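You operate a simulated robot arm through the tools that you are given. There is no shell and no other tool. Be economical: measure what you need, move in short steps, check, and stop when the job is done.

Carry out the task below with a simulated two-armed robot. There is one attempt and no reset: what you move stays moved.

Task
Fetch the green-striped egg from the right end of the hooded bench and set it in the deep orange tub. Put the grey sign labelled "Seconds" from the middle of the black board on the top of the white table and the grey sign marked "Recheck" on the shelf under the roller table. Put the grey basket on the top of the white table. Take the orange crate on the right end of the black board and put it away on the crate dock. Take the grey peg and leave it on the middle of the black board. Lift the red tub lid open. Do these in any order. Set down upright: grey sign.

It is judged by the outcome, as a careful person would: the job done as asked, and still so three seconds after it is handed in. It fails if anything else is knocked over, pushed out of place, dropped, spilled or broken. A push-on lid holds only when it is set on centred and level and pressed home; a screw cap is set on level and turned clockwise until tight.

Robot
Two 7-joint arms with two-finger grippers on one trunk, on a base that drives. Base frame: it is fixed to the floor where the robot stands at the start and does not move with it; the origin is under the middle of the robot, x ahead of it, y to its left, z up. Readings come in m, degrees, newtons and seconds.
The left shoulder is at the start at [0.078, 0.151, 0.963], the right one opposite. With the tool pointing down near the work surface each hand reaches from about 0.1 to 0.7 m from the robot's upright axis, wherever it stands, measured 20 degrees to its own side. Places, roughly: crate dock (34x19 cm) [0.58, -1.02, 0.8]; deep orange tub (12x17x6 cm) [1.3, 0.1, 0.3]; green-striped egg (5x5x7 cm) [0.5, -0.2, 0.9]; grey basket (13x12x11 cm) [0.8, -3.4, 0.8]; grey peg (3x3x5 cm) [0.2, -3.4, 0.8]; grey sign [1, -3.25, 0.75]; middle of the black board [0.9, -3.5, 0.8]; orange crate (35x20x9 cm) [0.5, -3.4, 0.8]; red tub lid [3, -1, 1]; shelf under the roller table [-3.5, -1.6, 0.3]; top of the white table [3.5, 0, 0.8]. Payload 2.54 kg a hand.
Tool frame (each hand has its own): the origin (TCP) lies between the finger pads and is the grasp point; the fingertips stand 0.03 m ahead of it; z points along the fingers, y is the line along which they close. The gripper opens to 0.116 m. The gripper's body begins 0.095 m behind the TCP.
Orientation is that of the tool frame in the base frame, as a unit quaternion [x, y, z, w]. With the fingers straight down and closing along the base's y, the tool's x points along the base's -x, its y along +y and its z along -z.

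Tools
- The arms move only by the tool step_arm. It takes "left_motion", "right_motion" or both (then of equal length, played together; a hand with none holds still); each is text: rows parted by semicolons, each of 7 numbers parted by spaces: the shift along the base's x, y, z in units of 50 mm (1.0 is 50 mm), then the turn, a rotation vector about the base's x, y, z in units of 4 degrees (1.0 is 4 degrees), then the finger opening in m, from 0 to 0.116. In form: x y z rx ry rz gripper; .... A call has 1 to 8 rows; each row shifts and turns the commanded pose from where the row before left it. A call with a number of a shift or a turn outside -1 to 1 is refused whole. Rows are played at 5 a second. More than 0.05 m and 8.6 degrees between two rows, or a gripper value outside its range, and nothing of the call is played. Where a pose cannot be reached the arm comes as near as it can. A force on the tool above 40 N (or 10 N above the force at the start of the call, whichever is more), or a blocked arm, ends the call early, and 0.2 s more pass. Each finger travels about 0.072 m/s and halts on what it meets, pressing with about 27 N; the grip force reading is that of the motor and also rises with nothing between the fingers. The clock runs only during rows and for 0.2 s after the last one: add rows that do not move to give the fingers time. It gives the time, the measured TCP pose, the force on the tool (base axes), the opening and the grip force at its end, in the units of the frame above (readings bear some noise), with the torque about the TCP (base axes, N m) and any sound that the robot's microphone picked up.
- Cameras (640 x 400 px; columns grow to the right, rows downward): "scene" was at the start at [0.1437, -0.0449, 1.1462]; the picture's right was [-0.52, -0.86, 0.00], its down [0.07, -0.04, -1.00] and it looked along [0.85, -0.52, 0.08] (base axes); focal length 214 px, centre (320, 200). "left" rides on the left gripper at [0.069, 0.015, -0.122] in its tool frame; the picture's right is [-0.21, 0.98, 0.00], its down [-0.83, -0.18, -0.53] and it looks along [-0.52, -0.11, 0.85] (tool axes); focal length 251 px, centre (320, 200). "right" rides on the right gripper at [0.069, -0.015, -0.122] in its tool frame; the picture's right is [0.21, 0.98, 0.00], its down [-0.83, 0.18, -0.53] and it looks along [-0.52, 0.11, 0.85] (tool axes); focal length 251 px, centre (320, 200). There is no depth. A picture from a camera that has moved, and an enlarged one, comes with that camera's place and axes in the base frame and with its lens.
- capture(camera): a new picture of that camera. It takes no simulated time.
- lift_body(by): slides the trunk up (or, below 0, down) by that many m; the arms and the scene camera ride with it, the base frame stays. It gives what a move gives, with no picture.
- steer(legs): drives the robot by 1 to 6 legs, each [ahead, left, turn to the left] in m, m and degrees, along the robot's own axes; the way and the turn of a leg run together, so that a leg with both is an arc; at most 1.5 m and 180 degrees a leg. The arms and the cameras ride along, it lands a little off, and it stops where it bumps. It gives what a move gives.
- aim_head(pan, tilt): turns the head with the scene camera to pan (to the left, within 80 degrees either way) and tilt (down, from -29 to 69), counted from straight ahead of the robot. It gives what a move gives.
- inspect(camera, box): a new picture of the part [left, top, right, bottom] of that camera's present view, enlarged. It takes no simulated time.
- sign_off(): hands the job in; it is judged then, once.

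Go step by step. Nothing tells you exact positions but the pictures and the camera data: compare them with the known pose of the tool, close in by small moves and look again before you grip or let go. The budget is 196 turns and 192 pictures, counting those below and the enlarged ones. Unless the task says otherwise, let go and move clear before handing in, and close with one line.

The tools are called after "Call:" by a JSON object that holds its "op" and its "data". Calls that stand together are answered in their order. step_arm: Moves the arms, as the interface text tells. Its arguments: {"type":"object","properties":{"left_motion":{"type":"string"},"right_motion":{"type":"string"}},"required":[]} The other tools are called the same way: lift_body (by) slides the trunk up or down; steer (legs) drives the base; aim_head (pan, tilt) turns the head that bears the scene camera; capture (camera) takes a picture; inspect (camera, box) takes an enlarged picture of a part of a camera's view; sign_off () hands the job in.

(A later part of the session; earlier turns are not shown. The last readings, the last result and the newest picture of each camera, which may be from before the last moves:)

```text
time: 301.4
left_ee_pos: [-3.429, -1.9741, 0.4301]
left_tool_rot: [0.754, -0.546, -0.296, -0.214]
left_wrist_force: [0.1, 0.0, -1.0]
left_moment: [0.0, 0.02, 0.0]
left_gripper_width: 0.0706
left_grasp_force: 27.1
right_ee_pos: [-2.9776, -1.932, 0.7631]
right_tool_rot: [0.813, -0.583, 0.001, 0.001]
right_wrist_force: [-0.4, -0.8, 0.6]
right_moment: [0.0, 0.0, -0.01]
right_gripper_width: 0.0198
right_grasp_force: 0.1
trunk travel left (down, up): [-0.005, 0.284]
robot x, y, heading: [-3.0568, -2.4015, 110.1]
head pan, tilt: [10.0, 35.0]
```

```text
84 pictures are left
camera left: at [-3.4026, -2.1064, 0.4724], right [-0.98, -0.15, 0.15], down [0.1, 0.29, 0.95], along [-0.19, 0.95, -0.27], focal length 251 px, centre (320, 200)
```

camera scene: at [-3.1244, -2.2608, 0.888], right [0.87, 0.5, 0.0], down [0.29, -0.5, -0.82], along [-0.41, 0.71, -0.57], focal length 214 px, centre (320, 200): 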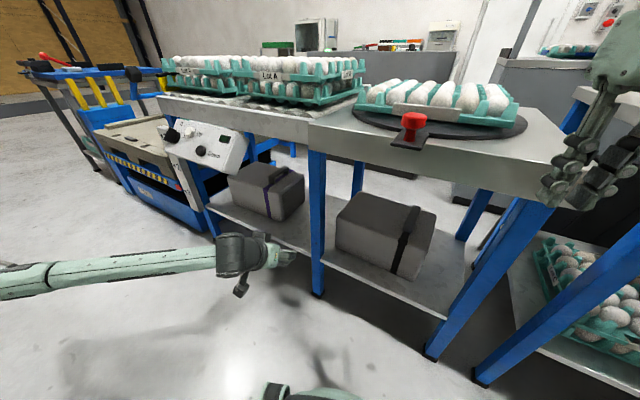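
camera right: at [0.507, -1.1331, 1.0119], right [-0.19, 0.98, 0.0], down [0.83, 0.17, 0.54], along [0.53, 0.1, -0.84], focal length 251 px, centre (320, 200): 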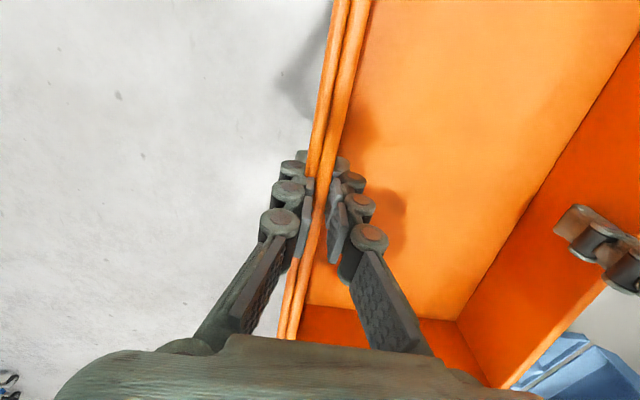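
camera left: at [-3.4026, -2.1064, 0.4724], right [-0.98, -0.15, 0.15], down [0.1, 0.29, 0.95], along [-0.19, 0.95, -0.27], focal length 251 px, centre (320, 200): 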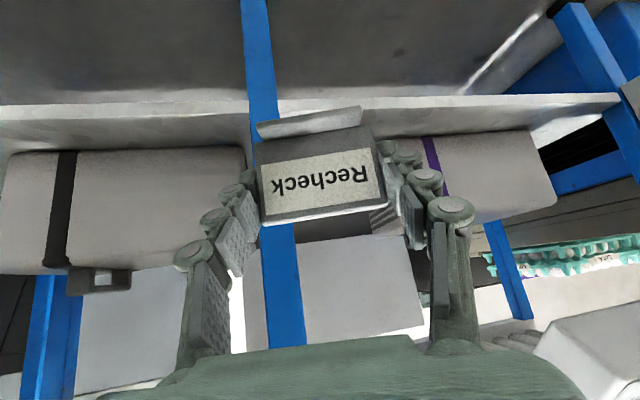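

Reach needs about 20 cm more. First pull the right hand back so it doesn't meet the table, then drive ahead.

Call:
{"op": "step_arm", "data": {"right_motion": "0.3 -0.7 0.2 0 0 0 0.02;0.3 -0.7 0.2 0 0 0 0.02;0.3 -0.7 0.2 0 0 0 0.02;0.3 -0.7 0.2 0 0 0 0.02;0.3 -0.7 0.2 0 0 0 0.02"}}

Call:
{"op": "steer", "data": {"legs": [[0.17, 0.03, 0]]}}

Call:
{"op": "capture", "data": {"camera": "scene"}}

Call:
{"op": "capture", "data": {"camera": "left"}}

```text
time: 302.6
left_ee_pos: [-3.4293, -1.9739, 0.4299]
left_tool_rot: [0.754, -0.546, -0.296, -0.213]
left_wrist_force: [0.8, -0.5, -1.1]
left_moment: [0.01, 0.02, 0.01]
left_gripper_width: 0.0705
left_grasp_force: 27.0
right_ee_pos: [-2.9032, -2.1058, 0.8115]
right_tool_rot: [0.812, -0.583, 0.002, 0.0]
right_wrist_force: [-0.2, 0.7, -0.4]
right_moment: [-0.04, 0.03, -0.02]
right_gripper_width: 0.02
right_grasp_force: 0.1
trunk travel left (down, up): [-0.005, 0.284]
robot x, y, heading: [-3.0568, -2.4045, 110.0]
head pan, tilt: [10.0, 35.0]
```

```text
time: 304.0
left_ee_pos: [-3.5146, -1.8286, 0.4301]
left_tool_rot: [0.755, -0.545, -0.296, -0.213]
left_wrist_force: [0.9, -0.5, 0.4]
left_moment: [0.02, 0.0, -0.01]
left_gripper_width: 0.0703
left_grasp_force: 27.2
right_ee_pos: [-2.9872, -1.9595, 0.8125]
right_tool_rot: [0.813, -0.582, 0.001, 0.0]
right_wrist_force: [0.2, 0.1, -0.8]
right_moment: [0.01, -0.02, 0.04]
right_gripper_width: 0.0201
right_grasp_force: 0.0
trunk travel left (down, up): [-0.005, 0.284]
robot x, y, heading: [-3.1416, -2.2567, 110.2]
head pan, tilt: [10.0, 35.0]
```

```text
83 pictures are left
camera scene: at [-3.2098, -2.1148, 0.888], right [0.86, 0.5, 0.0], down [0.29, -0.5, -0.82], along [-0.41, 0.71, -0.57], focal length 214 px, centre (320, 200)
```

scene: 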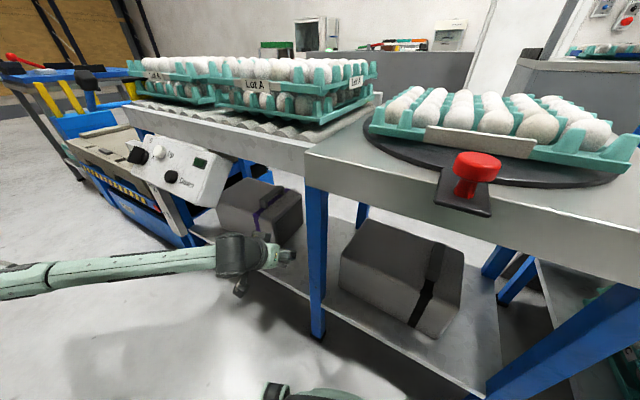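

```text
82 pictures are left
camera left: at [-3.4883, -1.961, 0.4725], right [-0.98, -0.16, 0.15], down [0.1, 0.29, 0.95], along [-0.19, 0.94, -0.27], focal length 251 px, centre (320, 200)
```

left: 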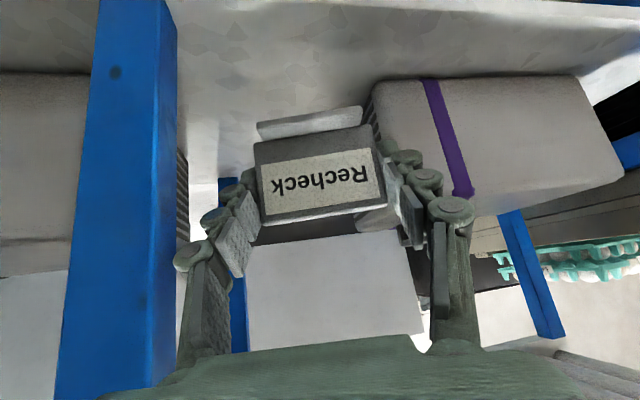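

The gap is directly ahead of the sign. Move in 13 cm, then lower.

Call:
{"op": "step_arm", "data": {"left_motion": "0 0.7 -0.2 0 0 0 0.055;0 0.7 -0.3 0 0 0 0.055;0 0.7 -0.4 0 0 0 0.055;0 0.6 -0.4 0 0 0 0.055;0 0 -0.5 0 0 0 0.055;0 0 0 0 0 0 0.055"}}

Call:
{"op": "capture", "data": {"camera": "left"}}

Call:
{"op": "inspect", "data": {"camera": "scene", "box": [190, 170, 370, 300]}}

```text
time: 305.4
left_ee_pos: [-3.5157, -1.6941, 0.3418]
left_tool_rot: [0.755, -0.546, -0.295, -0.213]
left_wrist_force: [-0.5, 0.1, -0.7]
left_moment: [-0.01, -0.01, 0.01]
left_gripper_width: 0.0704
left_grasp_force: 27.4
right_ee_pos: [-2.9885, -1.9599, 0.8126]
right_tool_rot: [0.813, -0.583, 0.002, 0.001]
right_wrist_force: [0.1, -1.2, 0.2]
right_moment: [0.0, -0.01, 0.0]
right_gripper_width: 0.0199
right_grasp_force: 0.0
trunk travel left (down, up): [-0.005, 0.284]
robot x, y, heading: [-3.1412, -2.2538, 110.3]
head pan, tilt: [10.0, 35.0]
```

```text
81 pictures are left
camera left: at [-3.4891, -1.8252, 0.3833], right [-0.98, -0.16, 0.15], down [0.1, 0.29, 0.95], along [-0.19, 0.94, -0.27], focal length 251 px, centre (320, 200)
```

left: 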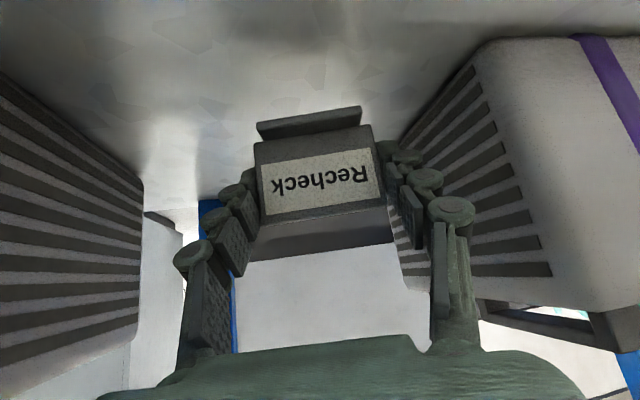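

```text
3.08 times, centred on (280, 235) of scene
camera zoom: at [-3.2099, -2.1147, 0.8879], right [0.86, 0.5, 0.0], down [0.29, -0.5, -0.82], along [-0.41, 0.71, -0.57], focal length 660 px, centre (443, 92)
```

zoom: 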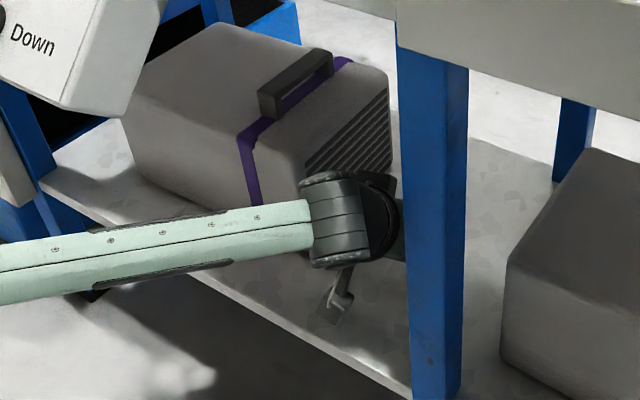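

Centred between the two boxes. Lowering slowly until contact.

Call:
{"op": "step_arm", "data": {"left_motion": "0 0 -0.3 0 0 0 0.055;0 0 -0.3 0 0 0 0.055;0 0 -0.2 0 0 0 0.055;0 0 0 0 0 0 0.055"}}

```text
time: 306.4
left_ee_pos: [-3.5139, -1.6931, 0.3033]
left_tool_rot: [0.753, -0.546, -0.297, -0.216]
left_wrist_force: [0.3, 1.3, 12.1]
left_moment: [0.28, 0.17, -0.03]
left_gripper_width: 0.0704
left_grasp_force: 27.2
right_ee_pos: [-2.987, -1.9607, 0.8119]
right_tool_rot: [0.813, -0.582, 0.001, 0.0]
right_wrist_force: [0.5, -0.1, -0.1]
right_moment: [0.01, 0.0, -0.02]
right_gripper_width: 0.0198
right_grasp_force: 0.0
trunk travel left (down, up): [-0.005, 0.284]
robot x, y, heading: [-3.1434, -2.2532, 110.1]
head pan, tilt: [10.0, 35.0]
```

Contact. Ease up a touch, release and withdraw straight back-up.

Call:
{"op": "step_arm", "data": {"left_motion": "0 0 0.03 0 0 0 0.06;0 0 0 0 0 0 0.08;0 0 0 0 0 0 0.095;0 0 0 0 0 0 0.095;0.1 -0.35 0.4 0 0 0 0.095;0.1 -0.4 0.4 0 0 0 0.095;0.1 -0.6 0.4 0 0 0 0.095"}}

Call:
{"op": "capture", "data": {"camera": "left"}}

```text
time: 308.0
left_ee_pos: [-3.5003, -1.7594, 0.363]
left_tool_rot: [0.754, -0.546, -0.296, -0.213]
left_wrist_force: [-1.0, 0.2, 0.1]
left_moment: [0.04, -0.06, 0.02]
left_gripper_width: 0.0948
left_grasp_force: 0.0
right_ee_pos: [-2.9875, -1.96, 0.8116]
right_tool_rot: [0.813, -0.582, 0.002, 0.0]
right_wrist_force: [-0.4, -0.2, -0.1]
right_moment: [0.01, 0.01, 0.03]
right_gripper_width: 0.0198
right_grasp_force: 0.0
trunk travel left (down, up): [-0.005, 0.284]
robot x, y, heading: [-3.1421, -2.2562, 110.1]
head pan, tilt: [10.0, 35.0]
```

```text
79 pictures are left
camera left: at [-3.4735, -1.8923, 0.4048], right [-0.98, -0.16, 0.15], down [0.1, 0.29, 0.95], along [-0.19, 0.94, -0.27], focal length 251 px, centre (320, 200)
```

left: 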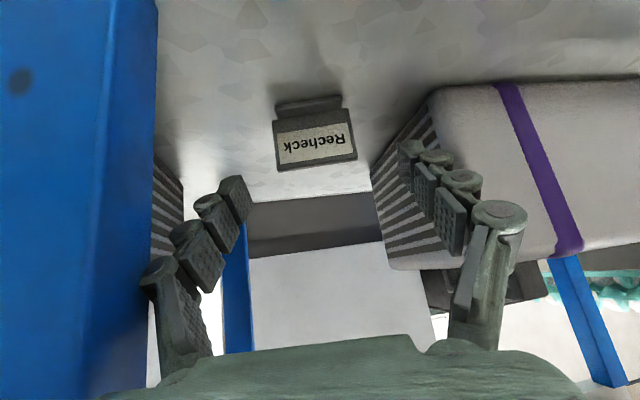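

The sign stands upright on the shelf. Back straight out (pure -y), then raise and stow the arm.

Call:
{"op": "steer", "data": {"legs": [[-0.2, 0.08, 0]]}}

Call:
{"op": "step_arm", "data": {"left_motion": "0 0 0.8 0.8 0.3 0 0.07;0 0 0.8 0.8 0.3 0 0.05;0 0 0.8 0.8 0.3 0 0.03;0 0 0.6 0.8 0.3 0 0.02;0 0 0 0 0 0 0.02"}}

Call:
{"op": "capture", "data": {"camera": "scene"}}

```text
time: 309.7
left_ee_pos: [-3.5095, -1.9699, 0.3632]
left_tool_rot: [0.755, -0.545, -0.296, -0.213]
left_wrist_force: [0.5, 0.0, -0.4]
left_moment: [-0.02, 0.01, 0.01]
left_gripper_width: 0.095
left_grasp_force: 0.2
right_ee_pos: [-2.9967, -2.1712, 0.8116]
right_tool_rot: [0.813, -0.582, 0.002, 0.001]
right_wrist_force: [-0.3, 0.1, -0.1]
right_moment: [0.04, -0.02, -0.04]
right_gripper_width: 0.0199
right_grasp_force: 0.1
trunk travel left (down, up): [-0.005, 0.284]
robot x, y, heading: [-3.1453, -2.4674, 110.1]
head pan, tilt: [10.0, 35.0]
```

```text
time: 310.9
left_ee_pos: [-3.5355, -1.9748, 0.5227]
left_tool_rot: [0.714, -0.519, -0.384, -0.271]
left_wrist_force: [-1.3, 0.8, -0.1]
left_moment: [0.03, 0.01, -0.02]
left_gripper_width: 0.02
left_grasp_force: 0.0
left hand out of reach, approached as far as the arm can: row 4
right_ee_pos: [-2.9977, -2.1708, 0.812]
right_tool_rot: [0.813, -0.582, 0.002, 0.0]
right_wrist_force: [-0.4, 0.0, -0.1]
right_moment: [0.01, 0.02, -0.01]
right_gripper_width: 0.0201
right_grasp_force: 0.0
trunk travel left (down, up): [-0.005, 0.284]
robot x, y, heading: [-3.1505, -2.4713, 110.5]
head pan, tilt: [10.0, 35.0]
```

```text
78 pictures are left
camera scene: at [-3.2187, -2.3258, 0.888], right [0.86, 0.5, 0.0], down [0.29, -0.5, -0.82], along [-0.41, 0.71, -0.57], focal length 214 px, centre (320, 200)
```

scene: 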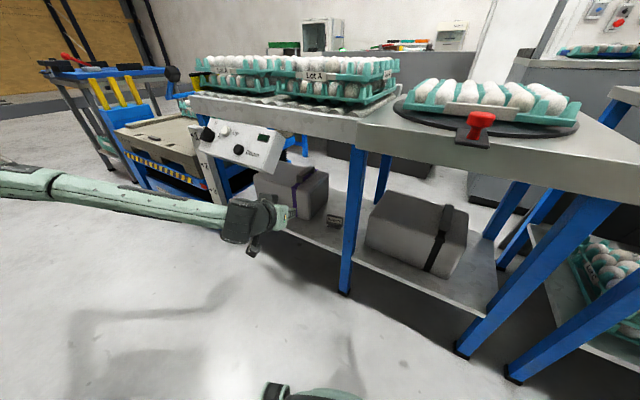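

Sign is on the shelf. Rotate the hand back to pointing down (opposite sign), raise the trunk.

Call:
{"op": "step_arm", "data": {"left_motion": "0 -0.1 0.3 -0.94 -0.34 0 0.02;0 -0.1 0.3 -0.94 -0.34 0 0.02;0 -0.1 0.3 -0.94 -0.34 0 0.02;0 -0.1 0.3 -0.94 -0.34 0 0.02;0 -0.1 0.3 -0.94 -0.34 0 0.02;0 -0.1 0.3 -0.94 -0.34 0 0.02;0 0 0.3 -0.94 -0.34 0 0.02;0 0 0.3 -0.94 -0.34 0 0.02"}}

Call:
{"op": "step_arm", "data": {"left_motion": "0 0 0 -0.94 -0.34 0 0.02;0 0 0 -0.94 -0.34 0 0.02;0 0 0 -0.94 -0.34 0 0.02;0 0 0 -0.94 -0.34 0 0.02;0 0 0 -0.94 -0.34 0 0.02;0 0 0 -0.94 -0.34 0 0.02;0 0 0 -0.94 -0.34 0 0.02"}}

Call:
{"op": "lift_body", "data": {"by": 0.28}}

```text
time: 312.7
left_ee_pos: [-3.5342, -2.0038, 0.6417]
left_tool_rot: [0.792, -0.572, -0.17, -0.125]
left_wrist_force: [0.4, 0.6, 1.1]
left_moment: [-0.02, 0.01, -0.03]
left_gripper_width: 0.02
left_grasp_force: 0.0
right_ee_pos: [-2.9971, -2.1696, 0.8122]
right_tool_rot: [0.813, -0.582, 0.002, 0.0]
right_wrist_force: [0.2, 0.3, 0.5]
right_moment: [0.02, -0.01, -0.01]
right_gripper_width: 0.0198
right_grasp_force: 0.0
trunk travel left (down, up): [-0.005, 0.284]
robot x, y, heading: [-3.1523, -2.467, 110.1]
head pan, tilt: [10.0, 35.0]
```

```text
time: 314.3
left_ee_pos: [-3.5337, -2.0039, 0.6425]
left_tool_rot: [0.811, -0.584, 0.031, 0.01]
left_wrist_force: [-0.7, 0.1, 0.5]
left_moment: [0.0, 0.03, -0.01]
left_gripper_width: 0.0199
left_grasp_force: 0.0
right_ee_pos: [-2.9971, -2.1702, 0.8126]
right_tool_rot: [0.812, -0.583, 0.002, 0.001]
right_wrist_force: [-0.8, 0.4, 0.5]
right_moment: [0.02, 0.01, 0.03]
right_gripper_width: 0.0201
right_grasp_force: 0.0
trunk travel left (down, up): [-0.005, 0.284]
robot x, y, heading: [-3.1515, -2.4702, 110.2]
head pan, tilt: [10.0, 35.0]
```

```text
time: 317.1
left_ee_pos: [-3.5349, -2.0036, 0.9229]
left_tool_rot: [0.811, -0.584, 0.03, 0.012]
left_wrist_force: [0.2, 0.1, 0.4]
left_moment: [0.0, 0.0, -0.01]
left_gripper_width: 0.0199
left_grasp_force: 0.1
right_ee_pos: [-2.9971, -2.17, 1.0911]
right_tool_rot: [0.813, -0.582, 0.002, 0.001]
right_wrist_force: [-1.3, -0.3, 0.1]
right_moment: [0.0, -0.01, 0.01]
right_gripper_width: 0.02
right_grasp_force: 0.0
trunk travel left (down, up): [-0.285, 0.004]
robot x, y, heading: [-3.1497, -2.4682, 110.3]
head pan, tilt: [10.0, 35.0]
```

Now return east: pull the left hand back, turn to face +x.

Call:
{"op": "step_arm", "data": {"left_motion": "0.3 -0.8 0.2 0 0 0 0.02;0.3 -0.8 0.2 0 0 0 0.02;0.3 -0.8 0.2 0 0 0 0.02"}}

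Call:
{"op": "steer", "data": {"legs": [[0, 0, -55], [0, 0, -55.5]]}}

Call:
{"op": "aim_head", "data": {"pan": 0, "tilt": 15}}

Call:
{"op": "capture", "data": {"camera": "scene"}}

```text
time: 317.9
left_ee_pos: [-3.4899, -2.1241, 0.9509]
left_tool_rot: [0.812, -0.583, 0.03, 0.01]
left_wrist_force: [0.7, 0.5, 0.0]
left_moment: [0.02, -0.04, -0.01]
left_gripper_width: 0.0197
left_grasp_force: 0.1
right_ee_pos: [-2.9977, -2.172, 1.0916]
right_tool_rot: [0.813, -0.582, 0.002, 0.0]
right_wrist_force: [0.3, 0.7, 0.4]
right_moment: [-0.01, -0.03, -0.02]
right_gripper_width: 0.02
right_grasp_force: 0.0
trunk travel left (down, up): [-0.285, 0.004]
robot x, y, heading: [-3.1483, -2.4708, 110.0]
head pan, tilt: [10.0, 35.0]
```

```text
time: 323.5
left_ee_pos: [-2.7086, -2.2457, 0.9433]
left_tool_rot: [0.009, 0.999, -0.018, -0.035]
left_wrist_force: [0.5, -0.4, 0.1]
left_moment: [-0.01, -0.03, -0.02]
left_gripper_width: 0.0197
left_grasp_force: 0.0
right_ee_pos: [-2.9162, -2.6897, 1.0947]
right_tool_rot: [0.006, 1.0, -0.016, -0.01]
right_wrist_force: [-0.6, -1.1, -0.2]
right_moment: [0.01, 0.03, 0.01]
right_gripper_width: 0.0199
right_grasp_force: 0.1
trunk travel left (down, up): [-0.285, 0.004]
robot x, y, heading: [-3.1484, -2.4602, 0.5]
head pan, tilt: [10.0, 35.0]
stopped in leg 2: the robot was blocked; the commanded pose is now the measured one
```

```text
time: 324.3
left_ee_pos: [-2.7057, -2.247, 0.9414]
left_tool_rot: [0.011, 0.999, -0.02, -0.036]
left_wrist_force: [0.6, 0.8, -0.2]
left_moment: [0.01, 0.01, 0.0]
left_gripper_width: 0.0201
left_grasp_force: 0.1
right_ee_pos: [-2.9152, -2.6906, 1.0929]
right_tool_rot: [0.009, 1.0, -0.017, -0.011]
right_wrist_force: [0.1, -0.9, -0.5]
right_moment: [0.04, -0.02, -0.03]
right_gripper_width: 0.02
right_grasp_force: 0.0
trunk travel left (down, up): [-0.285, 0.004]
robot x, y, heading: [-3.1486, -2.4616, 0.4]
head pan, tilt: [0.0, 15.0]
```

```text
77 pictures are left
camera scene: at [-2.9775, -2.4418, 1.1978], right [0.01, -1.0, 0.02], down [-0.27, -0.02, -0.96], along [0.96, 0.0, -0.27], focal length 214 px, centre (320, 200)
```

scene: 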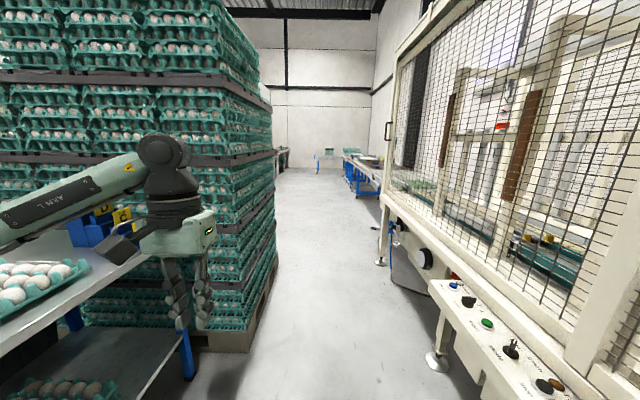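

The right elbow likely touched the machine guard. I'll sidestep slightly left and extend both arms forward to draw the elbows in.

Call:
{"op": "steer", "data": {"legs": [[0, 0.05, 0]]}}

Call:
{"op": "step_arm", "data": {"right_motion": "0.8 0.1 0 0 0 0 0.02;0.8 0.2 0 0 0 0 0.02;0.8 0.2 0 0 0 0 0.02;0.8 0.2 0 0 0 0 0.02;0.8 0.2 -0.1 0 0 0 0.02;0.8 0 -0.1 0 0 0 0.02;0.8 0 -0.1 0 0 0 0.02;0.8 0 -0.1 0 0 0 0.02", "left_motion": "0.7 0 0 0 0 0 0.02;0.7 -0.1 0 0 0 0 0.02;0.7 -0.1 0 0 0 0 0.02;0.5 -0.1 0 0 0 0 0.02;0.5 0 0 0 0 0 0.02;0 0 0 0 0 0 0.02;0 0 0 0 0 0 0.02;0 0 0 0 0 0 0.02"}}

Call:
{"op": "capture", "data": {"camera": "scene"}}

```text
time: 325.5
left_ee_pos: [-2.7134, -2.2115, 0.9506]
left_tool_rot: [0.011, 0.999, -0.009, -0.031]
left_wrist_force: [0.2, 1.0, -0.7]
left_moment: [-0.02, -0.01, 0.01]
left_gripper_width: 0.0202
left_grasp_force: 0.0
right_ee_pos: [-2.9238, -2.6565, 1.0919]
right_tool_rot: [0.008, 1.0, -0.004, -0.003]
right_wrist_force: [0.4, 0.0, 0.8]
right_moment: [-0.04, 0.02, 0.01]
right_gripper_width: 0.0196
right_grasp_force: 0.0
trunk travel left (down, up): [-0.285, 0.004]
robot x, y, heading: [-3.1513, -2.4148, 0.3]
head pan, tilt: [0.0, 15.0]
```

```text
time: 327.3
left_ee_pos: [-2.5592, -2.226, 0.9494]
left_tool_rot: [0.011, 0.999, -0.009, -0.031]
left_wrist_force: [0.3, 0.1, 0.0]
left_moment: [0.01, 0.04, -0.03]
left_gripper_width: 0.0201
left_grasp_force: 0.0
right_ee_pos: [-2.6033, -2.6131, 1.0695]
right_tool_rot: [0.009, 1.0, -0.003, -0.005]
right_wrist_force: [0.0, 0.0, -0.4]
right_moment: [-0.04, 0.07, -0.01]
right_gripper_width: 0.02
right_grasp_force: 0.1
trunk travel left (down, up): [-0.285, 0.004]
robot x, y, heading: [-3.1495, -2.4155, 0.7]
head pan, tilt: [0.0, 15.0]
```

```text
76 pictures are left
camera scene: at [-2.987, -2.4114, 1.1997], right [0.01, -1.0, 0.0], down [-0.26, 0.0, -0.97], along [0.97, 0.01, -0.26], focal length 214 px, centre (320, 200)
```

scene: 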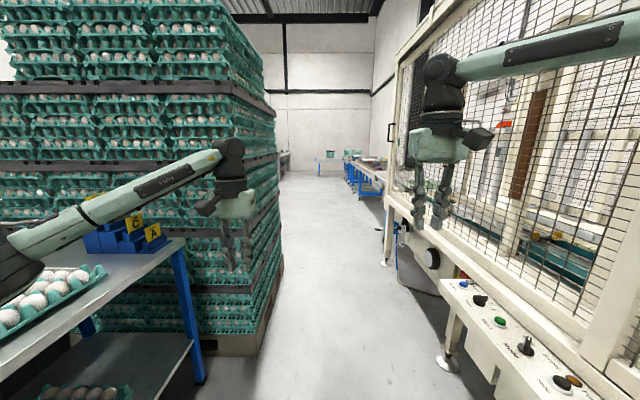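

Both elbows drawn in. Centre on y≈-2.53 and drive through the corridor.

Call:
{"op": "steer", "data": {"legs": [[0.1, -0.115, -0.6], [1.0, 0, 0], [0.9, 0, 0]]}}

Call:
{"op": "capture", "data": {"camera": "scene"}}

```text
time: 337.1
left_ee_pos: [-0.7791, -2.3691, 0.9669]
left_tool_rot: [0.037, 0.999, -0.016, -0.015]
left_wrist_force: [-0.3, 0.1, 1.1]
left_moment: [0.0, -0.01, -0.01]
left_gripper_width: 0.0202
left_grasp_force: 0.1
right_ee_pos: [-0.8493, -2.755, 1.1107]
right_tool_rot: [0.039, 0.999, -0.006, 0.035]
right_wrist_force: [0.3, 0.6, -0.2]
right_moment: [0.02, -0.05, 0.01]
right_gripper_width: 0.0202
right_grasp_force: 0.0
trunk travel left (down, up): [-0.285, 0.004]
robot x, y, heading: [-1.3534, -2.5389, -2.7]
head pan, tilt: [0.0, 15.0]
stopped in leg 3: the robot was blocked; the commanded pose is now the measured one
```

```text
75 pictures are left
camera scene: at [-1.2233, -2.5284, 1.2055], right [-0.04, -1.0, 0.01], down [-0.23, 0.0, -0.97], along [0.97, -0.05, -0.23], focal length 214 px, centre (320, 200)
```

scene: 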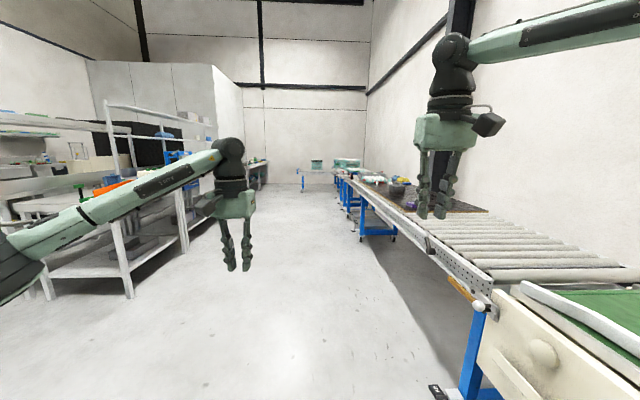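

Blocked by something on the right. Look right before correcting.

Call:
{"op": "aim_head", "data": {"pan": -70, "tilt": 5}}

Call:
{"op": "capture", "data": {"camera": "scene"}}

```text
time: 338.5
left_ee_pos: [-0.7777, -2.3689, 0.968]
left_tool_rot: [0.035, 0.999, -0.018, -0.013]
left_wrist_force: [-1.3, -0.2, 0.9]
left_moment: [0.01, 0.0, 0.02]
left_gripper_width: 0.0199
left_grasp_force: 0.0
right_ee_pos: [-0.8494, -2.7556, 1.1131]
right_tool_rot: [0.038, 0.999, -0.008, 0.037]
right_wrist_force: [-0.8, 0.3, -0.2]
right_moment: [0.04, -0.04, -0.01]
right_gripper_width: 0.0202
right_grasp_force: 0.1
trunk travel left (down, up): [-0.285, 0.004]
robot x, y, heading: [-1.3573, -2.539, -2.4]
head pan, tilt: [-70.0, 5.0]
```

```text
74 pictures are left
camera scene: at [-1.2898, -2.6121, 1.2203], right [-0.95, -0.3, -0.03], down [0.01, 0.07, -1.0], along [0.3, -0.95, -0.06], focal length 214 px, centre (320, 200)
```

scene: 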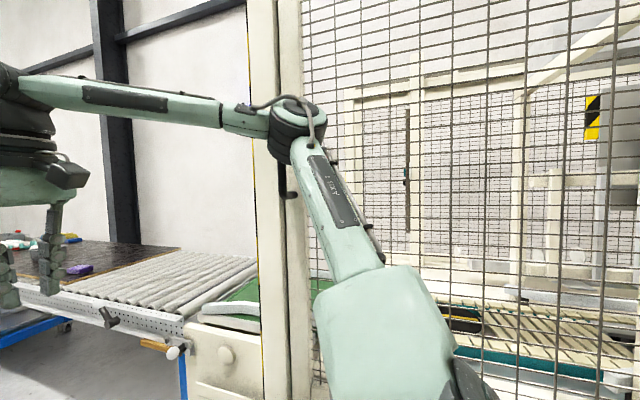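

The right elbow caught the guard's door handle. Move left away from it first, straighten, then go on.

Call:
{"op": "steer", "data": {"legs": [[-0.02, 0.1, 0], [0, 0.04, 2.4], [0.6, 0.1, 0]]}}

Call:
{"op": "aim_head", "data": {"pan": -30, "tilt": 15}}

Call:
{"op": "capture", "data": {"camera": "scene"}}

```text
time: 343.9
left_ee_pos: [-0.1733, -2.1039, 0.95]
left_tool_rot: [0.009, 0.999, -0.009, -0.03]
left_wrist_force: [-0.4, 0.4, -0.5]
left_moment: [-0.01, -0.01, 0.04]
left_gripper_width: 0.0201
left_grasp_force: 0.1
right_ee_pos: [-0.2178, -2.4945, 1.0857]
right_tool_rot: [0.012, 1.0, 0.001, 0.014]
right_wrist_force: [-0.2, 1.5, -0.6]
right_moment: [0.02, 0.0, -0.02]
right_gripper_width: 0.0198
right_grasp_force: 0.0
trunk travel left (down, up): [-0.285, 0.004]
robot x, y, heading: [-0.7623, -2.2922, 0.8]
head pan, tilt: [-70.0, 5.0]
```

```text
time: 344.9
left_ee_pos: [-0.1731, -2.1034, 0.9528]
left_tool_rot: [0.009, 0.999, -0.01, -0.03]
left_wrist_force: [0.9, -0.7, -0.1]
left_moment: [0.02, 0.01, -0.04]
left_gripper_width: 0.02
left_grasp_force: 0.0
right_ee_pos: [-0.2194, -2.4941, 1.086]
right_tool_rot: [0.013, 1.0, 0.001, 0.013]
right_wrist_force: [0.6, -0.9, 0.5]
right_moment: [0.01, -0.01, 0.0]
right_gripper_width: 0.0199
right_grasp_force: 0.1
trunk travel left (down, up): [-0.285, 0.004]
robot x, y, heading: [-0.764, -2.291, 0.6]
head pan, tilt: [-30.0, 15.0]
```

```text
73 pictures are left
camera scene: at [-0.6135, -2.337, 1.2], right [-0.49, -0.87, 0.0], down [-0.23, 0.13, -0.97], along [0.84, -0.48, -0.26], focal length 214 px, centre (320, 200)
```

scene: 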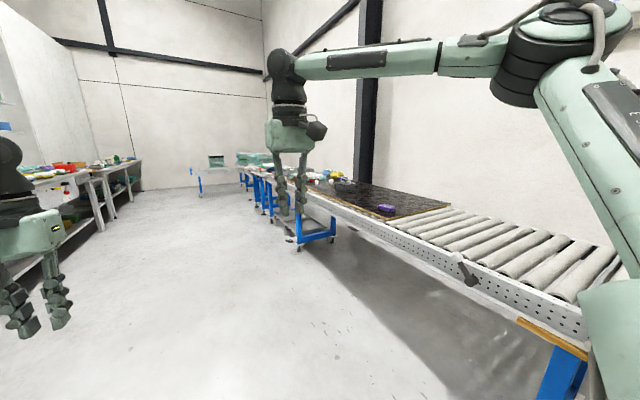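

Back in the open. Drive to the board for the "Seconds" sign and the basket.

Call:
{"op": "steer", "data": {"legs": [[1.3, 0.1, 0], [0.35, 0, 0], [0, 0, -90.5]]}}

Call:
{"op": "aim_head", "data": {"pan": 0, "tilt": 35}}

Call:
{"op": "capture", "data": {"camera": "scene"}}

```text
time: 357.3
left_ee_pos: [1.082, -2.749, 0.9508]
left_tool_rot: [0.71, 0.703, 0.014, -0.028]
left_wrist_force: [0.2, 0.4, 0.1]
left_moment: [0.0, -0.02, 0.0]
left_gripper_width: 0.0199
left_grasp_force: 0.0
right_ee_pos: [0.6908, -2.7083, 1.0857]
right_tool_rot: [0.712, 0.702, -0.009, 0.01]
right_wrist_force: [0.2, -0.3, -0.7]
right_moment: [0.02, 0.02, 0.01]
right_gripper_width: 0.0199
right_grasp_force: 0.1
trunk travel left (down, up): [-0.285, 0.004]
robot x, y, heading: [0.8915, -2.1601, -89.1]
head pan, tilt: [-30.0, 15.0]
```

```text
time: 358.3
left_ee_pos: [1.0815, -2.7491, 0.9492]
left_tool_rot: [0.711, 0.702, 0.015, -0.029]
left_wrist_force: [0.9, 0.1, 0.4]
left_moment: [-0.02, 0.01, -0.02]
left_gripper_width: 0.0203
left_grasp_force: 0.0
right_ee_pos: [0.69, -2.7081, 1.0863]
right_tool_rot: [0.712, 0.702, -0.009, 0.011]
right_wrist_force: [0.2, -0.2, 0.7]
right_moment: [0.0, 0.0, -0.02]
right_gripper_width: 0.0202
right_grasp_force: 0.0
trunk travel left (down, up): [-0.285, 0.004]
robot x, y, heading: [0.8871, -2.1605, -89.0]
head pan, tilt: [0.0, 35.0]
```

```text
72 pictures are left
camera scene: at [0.8916, -2.3166, 1.168], right [-1.0, -0.02, 0.0], down [-0.01, 0.57, -0.82], along [0.01, -0.82, -0.57], focal length 214 px, centre (320, 200)
```

scene: 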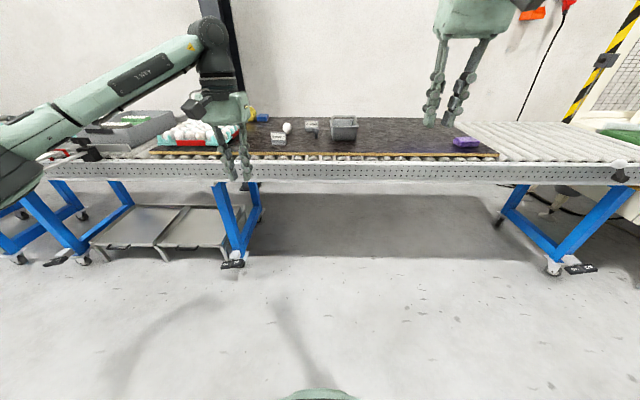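

Raise and level the left hand, then move up to the board.

Call:
{"op": "step_arm", "data": {"left_motion": "0 0.6 0.5 -0.45 -0.14 0 0.04;0 0.6 0.5 -0.45 -0.14 0 0.06;0 0.6 0.5 0 0 0 0.08;0 0.6 0.3 0 0 0 0.095", "right_motion": "0 0.4 0 0 0 0 0.04;0 0.4 0 0 0 0 0.06;0 0.4 0 0 0 0 0.06;0 0.4 0 0 0 0 0.06"}}

Call:
{"op": "steer", "data": {"legs": [[0.62, 0.02, -0.8]]}}

Call:
{"op": "capture", "data": {"camera": "right"}}

Call:
{"op": "capture", "data": {"camera": "scene"}}

```text
time: 359.3
left_ee_pos: [1.081, -2.6272, 1.0424]
left_tool_rot: [0.711, 0.704, 0.0, 0.002]
left_wrist_force: [0.3, -0.2, 0.3]
left_moment: [-0.05, 0.01, -0.03]
left_gripper_width: 0.0948
left_grasp_force: 0.0
right_ee_pos: [0.6901, -2.6258, 1.0856]
right_tool_rot: [0.712, 0.702, -0.009, 0.01]
right_wrist_force: [-0.2, -0.3, 1.2]
right_moment: [0.0, 0.01, 0.04]
right_gripper_width: 0.0601
right_grasp_force: 0.1
trunk travel left (down, up): [-0.285, 0.004]
robot x, y, heading: [0.8893, -2.1623, -88.7]
head pan, tilt: [0.0, 35.0]
```

```text
time: 362.7
left_ee_pos: [1.1048, -3.2506, 1.0404]
left_tool_rot: [0.715, 0.699, 0.0, 0.001]
left_wrist_force: [-0.4, -0.7, -0.8]
left_moment: [0.02, -0.01, 0.0]
left_gripper_width: 0.0951
left_grasp_force: 0.1
right_ee_pos: [0.7147, -3.2453, 1.0856]
right_tool_rot: [0.716, 0.698, -0.009, 0.01]
right_wrist_force: [0.3, 0.1, 0.1]
right_moment: [0.02, 0.0, 0.04]
right_gripper_width: 0.0601
right_grasp_force: 0.0
trunk travel left (down, up): [-0.285, 0.004]
robot x, y, heading: [0.9206, -2.7759, -89.2]
head pan, tilt: [0.0, 35.0]
```

```text
71 pictures are left
camera right: at [0.6994, -3.1716, 1.2064], right [0.98, 0.19, 0.0], down [0.16, -0.82, 0.56], along [0.1, -0.55, -0.83], focal length 251 px, centre (320, 200)
```

right: 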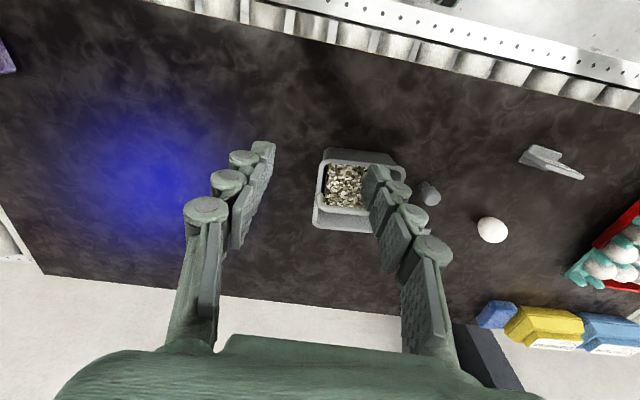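

```text
70 pictures are left
camera scene: at [0.9183, -2.9353, 1.1679], right [-1.0, -0.01, 0.0], down [0.0, 0.57, -0.82], along [0.01, -0.82, -0.57], focal length 214 px, centre (320, 200)
```

scene: 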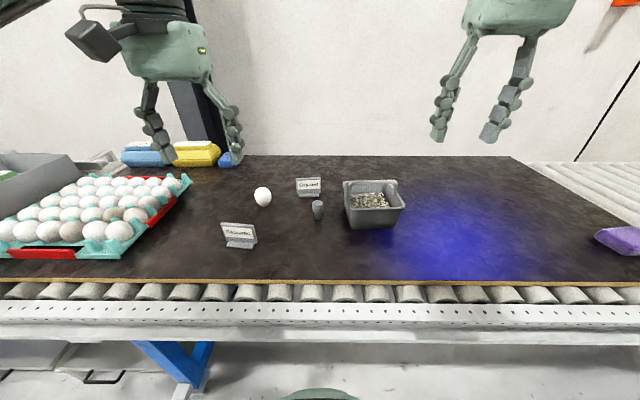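

Call:
{"op": "inspect", "data": {"camera": "scene", "box": [300, 160, 440, 245]}}

Call:
{"op": "inspect", "data": {"camera": "right", "box": [290, 130, 450, 240]}}

```text
4.57 times, centred on (370, 202) of scene
camera zoom: at [0.9183, -2.9353, 1.1679], right [-1.0, -0.01, 0.0], down [0.0, 0.57, -0.82], along [0.01, -0.82, -0.57], focal length 980 px, centre (91, 189)
```

zoom: 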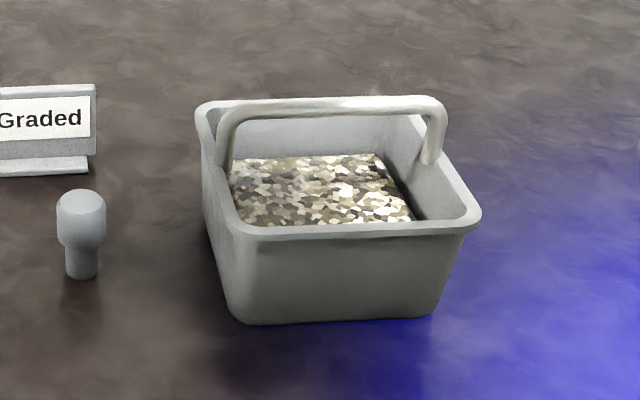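

```text
3.64 times, centred on (370, 185) of right
camera zoom: at [0.6994, -3.1716, 1.2064], right [0.98, 0.19, 0.0], down [0.16, -0.82, 0.56], along [0.1, -0.55, -0.83], focal length 914 px, centre (138, 254)
```

zoom: 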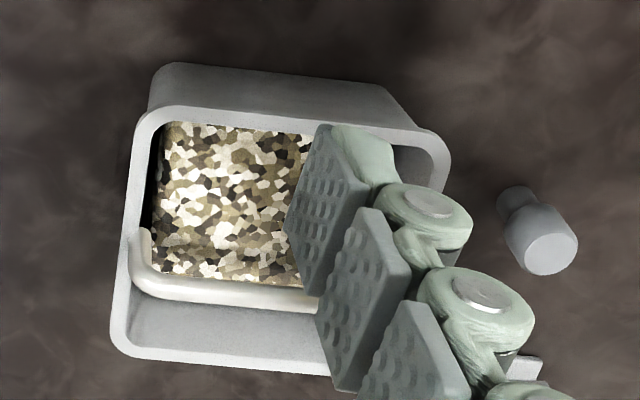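

The basket's handle is a fixed arch along x over its centre, bar at about (0.797, -3.374, 0.915): I'll grip it with the right hand yawed 90°. The left hand takes "Seconds" at about (1.095, -3.27).

Call:
{"op": "step_arm", "data": {"right_motion": "0 0 0 0 0 -1 0.06;0 0 0 0 0 -1 0.06;0 0 0 0 0 -1 0.06;0 0 0 0 0 -1 0.06;0 0 0 0 0 -1 0.06;0 0 0 0 0 -1 0.06;0 0 0 0 0 -1 0.06;0 0 0 0 0 -1 0.06", "left_motion": "-0.03 0 -0.3 0 0 0 0.095;-0.03 0 -0.3 0 0 0 0.095;0 0 -0.3 0 0 0 0.095;0 0 -0.3 0 0 0 0.095;0 0 -0.3 0 0 0 0.095;0 0 0 0 0 0 0.095;0 0 0 0 0 0 0.095;0 0 0 0 0 0 0.095"}}

Call:
{"op": "capture", "data": {"camera": "left"}}

```text
time: 364.5
left_ee_pos: [1.1007, -3.2503, 0.9677]
left_tool_rot: [0.714, 0.7, 0.0, 0.001]
left_wrist_force: [0.3, -0.3, 0.0]
left_moment: [0.01, -0.01, -0.01]
left_gripper_width: 0.0949
left_grasp_force: 0.0
right_ee_pos: [0.7138, -3.2418, 1.0865]
right_tool_rot: [0.881, 0.473, -0.011, 0.007]
right_wrist_force: [0.7, -0.1, -0.8]
right_moment: [0.01, 0.0, 0.0]
right_gripper_width: 0.06
right_grasp_force: 0.0
trunk travel left (down, up): [-0.285, 0.004]
robot x, y, heading: [0.9154, -2.7781, -89.6]
head pan, tilt: [0.0, 35.0]
```

```text
67 pictures are left
camera left: at [1.1167, -3.181, 1.088], right [0.97, -0.23, 0.0], down [-0.2, -0.82, 0.54], along [-0.12, -0.52, -0.84], focal length 251 px, centre (320, 200)
```

left: 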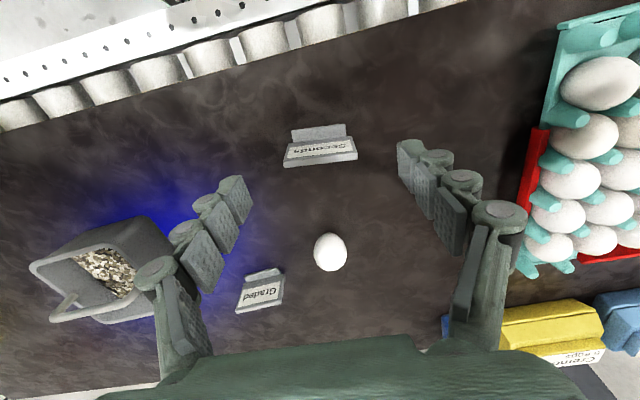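

Sign centre (1.097, -3.275). Align yaw slightly and descend astride it.

Call:
{"op": "step_arm", "data": {"left_motion": "-0.04 -0.25 -0.3 0 0 -0.6 0.095;-0.03 -0.2 -0.4 0 0 -0.5 0.095;0 0 -0.6 0 0 0 0.095;0 0 -0.6 0 0 0 0.095;0 0 -0.4 0 0 0 0.095;0 0 0 0 0 0 0.095;0 0 0 0 0 0 0.095;0 0 0 0 0 0 0.095", "right_motion": "0 0 0 0 0 -1 0.06;0 0 0 0 0 -1 0.06;0 0 0 0 0 -1 0.06;0 0 0 0 0 -1 0.06;0 0 0 0 0 -1 0.06;0 0 0 0 0 -1 0.06;0 0 0 0 0 -1 0.06;0 0 0 0 0 -1 0.06"}}

Call:
{"op": "capture", "data": {"camera": "left"}}

```text
time: 366.3
left_ee_pos: [1.0975, -3.2712, 0.8514]
left_tool_rot: [0.741, 0.672, 0.0, 0.002]
left_wrist_force: [0.4, 0.4, -0.8]
left_moment: [0.0, -0.01, 0.01]
left_gripper_width: 0.0951
left_grasp_force: 0.0
right_ee_pos: [0.7128, -3.2442, 1.086]
right_tool_rot: [0.977, 0.212, -0.013, 0.004]
right_wrist_force: [1.0, 0.7, 0.1]
right_moment: [0.0, 0.01, 0.0]
right_gripper_width: 0.0599
right_grasp_force: 0.1
trunk travel left (down, up): [-0.285, 0.004]
robot x, y, heading: [0.9144, -2.7779, -89.4]
head pan, tilt: [0.0, 35.0]
```

```text
66 pictures are left
camera left: at [1.1192, -3.2044, 0.9726], right [0.95, -0.31, 0.0], down [-0.26, -0.8, 0.54], along [-0.16, -0.51, -0.84], focal length 251 px, centre (320, 200)
```

left: 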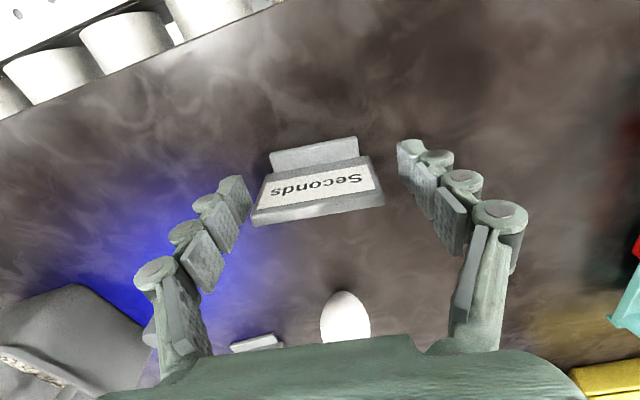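

Good. Close on the sign, lift; keep rotating the right hand to 90°.

Call:
{"op": "step_arm", "data": {"left_motion": "0 0 0 0 0 0 0.08;0 0 0 0 0 0 0.065;0 0 0 0 0 0 0.055;0 0 0 0 0 0 0.055;0 0 0 0 0 0 0.055;0 0 0.4 0 0 0 0.055;0 0 0.6 0 0 0 0.055;0 0 0.8 0 0 0 0.055", "right_motion": "0 0 0 0 0 -1 0.06;0 0 0 0 0 -1 0.06;0 0 0 0 0 -1 0.06;0 0 0 0 0 -1 0.06;0 0 0 0 0 -1 0.06;0 0 0 0 0 -1 0.06;0 0 0 0 0 -0.3 0.06;0 0 0 0 0 0 0.06"}}

Call:
{"op": "capture", "data": {"camera": "left"}}

Call:
{"op": "capture", "data": {"camera": "right"}}

```text
time: 368.1
left_ee_pos: [1.1, -3.2727, 0.9396]
left_tool_rot: [0.741, 0.671, 0.0, 0.002]
left_wrist_force: [-0.2, 1.0, 0.2]
left_moment: [0.0, 0.03, 0.01]
left_gripper_width: 0.0708
left_grasp_force: 27.0
right_ee_pos: [0.7137, -3.2433, 1.0852]
right_tool_rot: [1.0, -0.006, -0.013, 0.002]
right_wrist_force: [0.1, -0.1, 0.3]
right_moment: [-0.01, -0.01, 0.04]
right_gripper_width: 0.0599
right_grasp_force: 0.0
trunk travel left (down, up): [-0.285, 0.004]
robot x, y, heading: [0.9203, -2.7804, -89.5]
head pan, tilt: [0.0, 35.0]
```

```text
65 pictures are left
camera left: at [1.1199, -3.205, 1.0609], right [0.95, -0.31, 0.0], down [-0.26, -0.8, 0.54], along [-0.16, -0.51, -0.84], focal length 251 px, centre (320, 200)
```

left: 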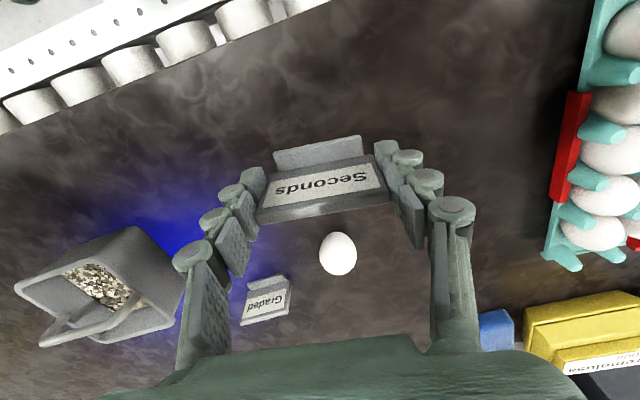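

```text
64 pictures are left
camera right: at [0.7849, -3.2294, 1.2067], right [0.2, -0.98, 0.0], down [-0.81, -0.17, 0.56], along [-0.54, -0.11, -0.83], focal length 251 px, centre (320, 200)
```

right: 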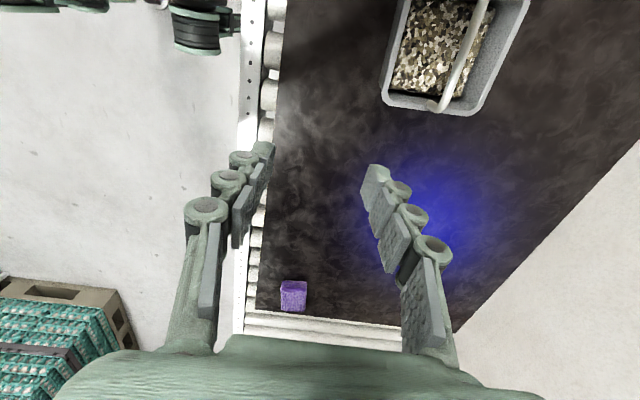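

"Seconds" is held. Move the base slightly closer and left so the right arm reaches the handle comfortably.

Call:
{"op": "step_arm", "data": {"left_motion": "0 0.5 0.5 0 0 0 0.055;0 0.7 0.5 0 0 0 0.055;0 0.7 0.3 0 0 0 0.055", "right_motion": "0 0.4 0 0 -0.2 0.1 0.06;0 0.4 0 0 -0.17 0.07 0.06;0 0.4 0 0 0 0 0.06"}}

Call:
{"op": "steer", "data": {"legs": [[0.1, 0.04, 0]]}}

Call:
{"op": "step_arm", "data": {"right_motion": "0.25 -0.4 -0.3 0 0 0 0.06;0.25 -0.4 -0.4 0 0 0 0.06;0.25 -0.4 -0.4 0 0 0 0.06;0.2 -0.2 -0.4 0 0 0 0.06;0 0 -0.3 0 0 0 0.06;0 0 0 0 0 0 0.06"}}

Call:
{"op": "capture", "data": {"camera": "right"}}

Call:
{"op": "capture", "data": {"camera": "scene"}}

```text
time: 368.9
left_ee_pos: [1.097, -3.1774, 1.0045]
left_tool_rot: [0.741, 0.672, 0.0, 0.001]
left_wrist_force: [0.6, -0.3, -0.1]
left_moment: [-0.03, -0.01, -0.01]
left_gripper_width: 0.0709
left_grasp_force: 26.9
right_ee_pos: [0.7134, -3.1821, 1.0865]
right_tool_rot: [1.0, 0.001, 0.0, 0.002]
right_wrist_force: [0.4, -0.1, 0.0]
right_moment: [0.0, -0.01, 0.01]
right_gripper_width: 0.0599
right_grasp_force: 0.1
trunk travel left (down, up): [-0.285, 0.004]
robot x, y, heading: [0.9147, -2.7782, -89.7]
head pan, tilt: [0.0, 35.0]
```

```text
time: 370.1
left_ee_pos: [1.138, -3.2766, 1.0044]
left_tool_rot: [0.741, 0.672, 0.0, 0.001]
left_wrist_force: [0.0, -0.3, -0.8]
left_moment: [-0.01, 0.03, -0.03]
left_gripper_width: 0.0709
left_grasp_force: 27.2
right_ee_pos: [0.7552, -3.282, 1.0851]
right_tool_rot: [1.0, 0.0, 0.001, 0.001]
right_wrist_force: [-0.2, 0.3, -0.5]
right_moment: [0.0, -0.01, 0.01]
right_gripper_width: 0.0599
right_grasp_force: 0.1
trunk travel left (down, up): [-0.285, 0.004]
robot x, y, heading: [0.9558, -2.8798, -89.7]
head pan, tilt: [0.0, 35.0]
```

```text
time: 371.5
left_ee_pos: [1.1389, -3.2764, 1.0036]
left_tool_rot: [0.74, 0.672, 0.0, 0.001]
left_wrist_force: [0.1, -0.4, -0.1]
left_moment: [0.0, -0.01, 0.0]
left_gripper_width: 0.0709
left_grasp_force: 26.8
right_ee_pos: [0.801, -3.3535, 0.9958]
right_tool_rot: [1.0, 0.001, -0.001, 0.002]
right_wrist_force: [-0.5, 1.4, 0.0]
right_moment: [-0.01, -0.02, 0.01]
right_gripper_width: 0.0599
right_grasp_force: 0.0
trunk travel left (down, up): [-0.285, 0.004]
robot x, y, heading: [0.9553, -2.8777, -89.4]
head pan, tilt: [0.0, 35.0]
```

```text
63 pictures are left
camera right: at [0.8695, -3.3384, 1.118], right [0.22, -0.98, 0.0], down [-0.83, -0.18, 0.53], along [-0.52, -0.12, -0.85], focal length 251 px, centre (320, 200)
```

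right: 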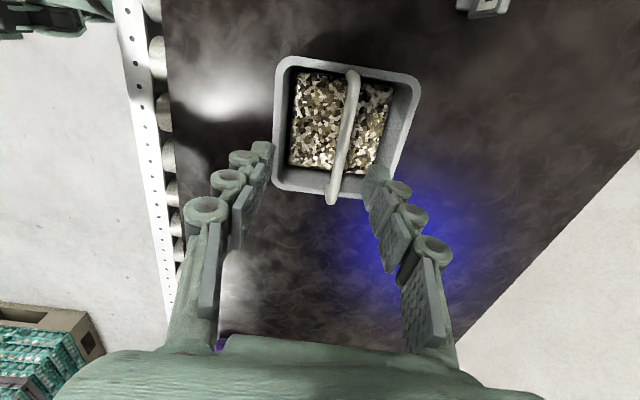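

```text
62 pictures are left
camera scene: at [0.9594, -3.0333, 1.168], right [-1.0, -0.01, 0.0], down [-0.01, 0.57, -0.82], along [0.01, -0.82, -0.57], focal length 214 px, centre (320, 200)
```

scene: 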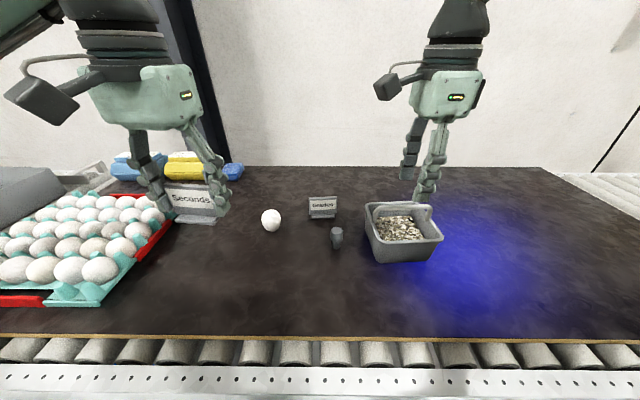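

Bar centre (0.801, -3.373), yawed about 6°. Align and descend to the handle.

Call:
{"op": "step_arm", "data": {"right_motion": "0 -0.2 -0.2 0 0 0.75 0.06;0 -0.2 -0.4 0 0 0.75 0.06;0 0 -0.5 0 0 0 0.06;0 0 -0.4 0 0 0 0.06;0 0 -0.22 0 0 0 0.06;0 0 0 0 0 0 0.06"}}

Call:
{"op": "capture", "data": {"camera": "right"}}

Call:
{"op": "inspect", "data": {"camera": "scene", "box": [320, 140, 480, 280]}}

```text
time: 372.9
left_ee_pos: [1.1389, -3.2764, 1.0042]
left_tool_rot: [0.74, 0.672, 0.0, 0.001]
left_wrist_force: [0.0, 0.2, -0.6]
left_moment: [-0.04, 0.04, -0.01]
left_gripper_width: 0.0706
left_grasp_force: 26.8
right_ee_pos: [0.8042, -3.3731, 0.9106]
right_tool_rot: [0.999, 0.053, 0.0, 0.001]
right_wrist_force: [0.4, 0.4, 0.5]
right_moment: [0.01, 0.0, 0.02]
right_gripper_width: 0.06
right_grasp_force: 0.0
trunk travel left (down, up): [-0.285, 0.004]
robot x, y, heading: [0.9602, -2.8797, -89.3]
head pan, tilt: [0.0, 35.0]
```

```text
61 pictures are left
camera right: at [0.8696, -3.35, 1.0326], right [0.32, -0.95, 0.0], down [-0.8, -0.27, 0.53], along [-0.51, -0.17, -0.85], focal length 251 px, centre (320, 200)
```

right: 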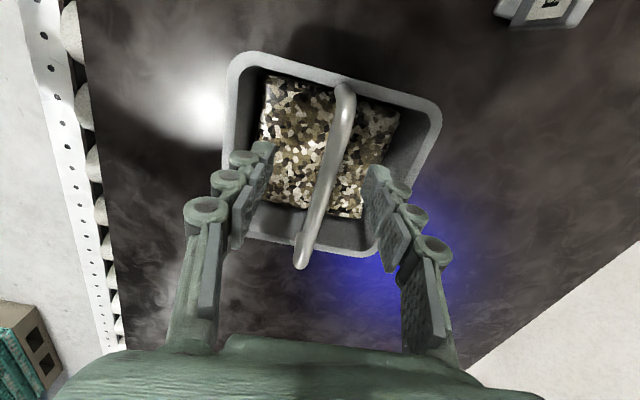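

```text
2.86 times, centred on (400, 210) of scene
camera zoom: at [0.9594, -3.0333, 1.168], right [-1.0, -0.01, 0.0], down [-0.01, 0.57, -0.82], along [0.01, -0.82, -0.57], focal length 613 px, centre (91, 171)
```

zoom: 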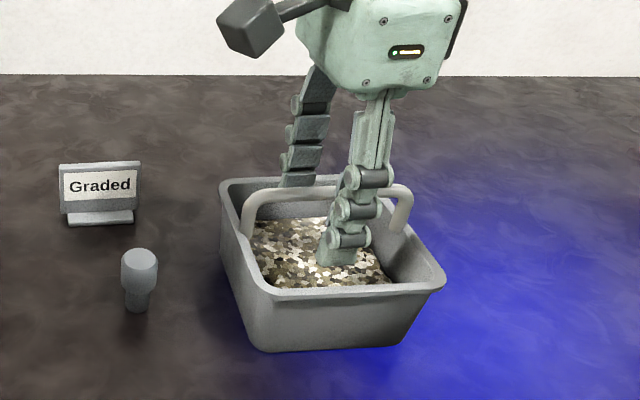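

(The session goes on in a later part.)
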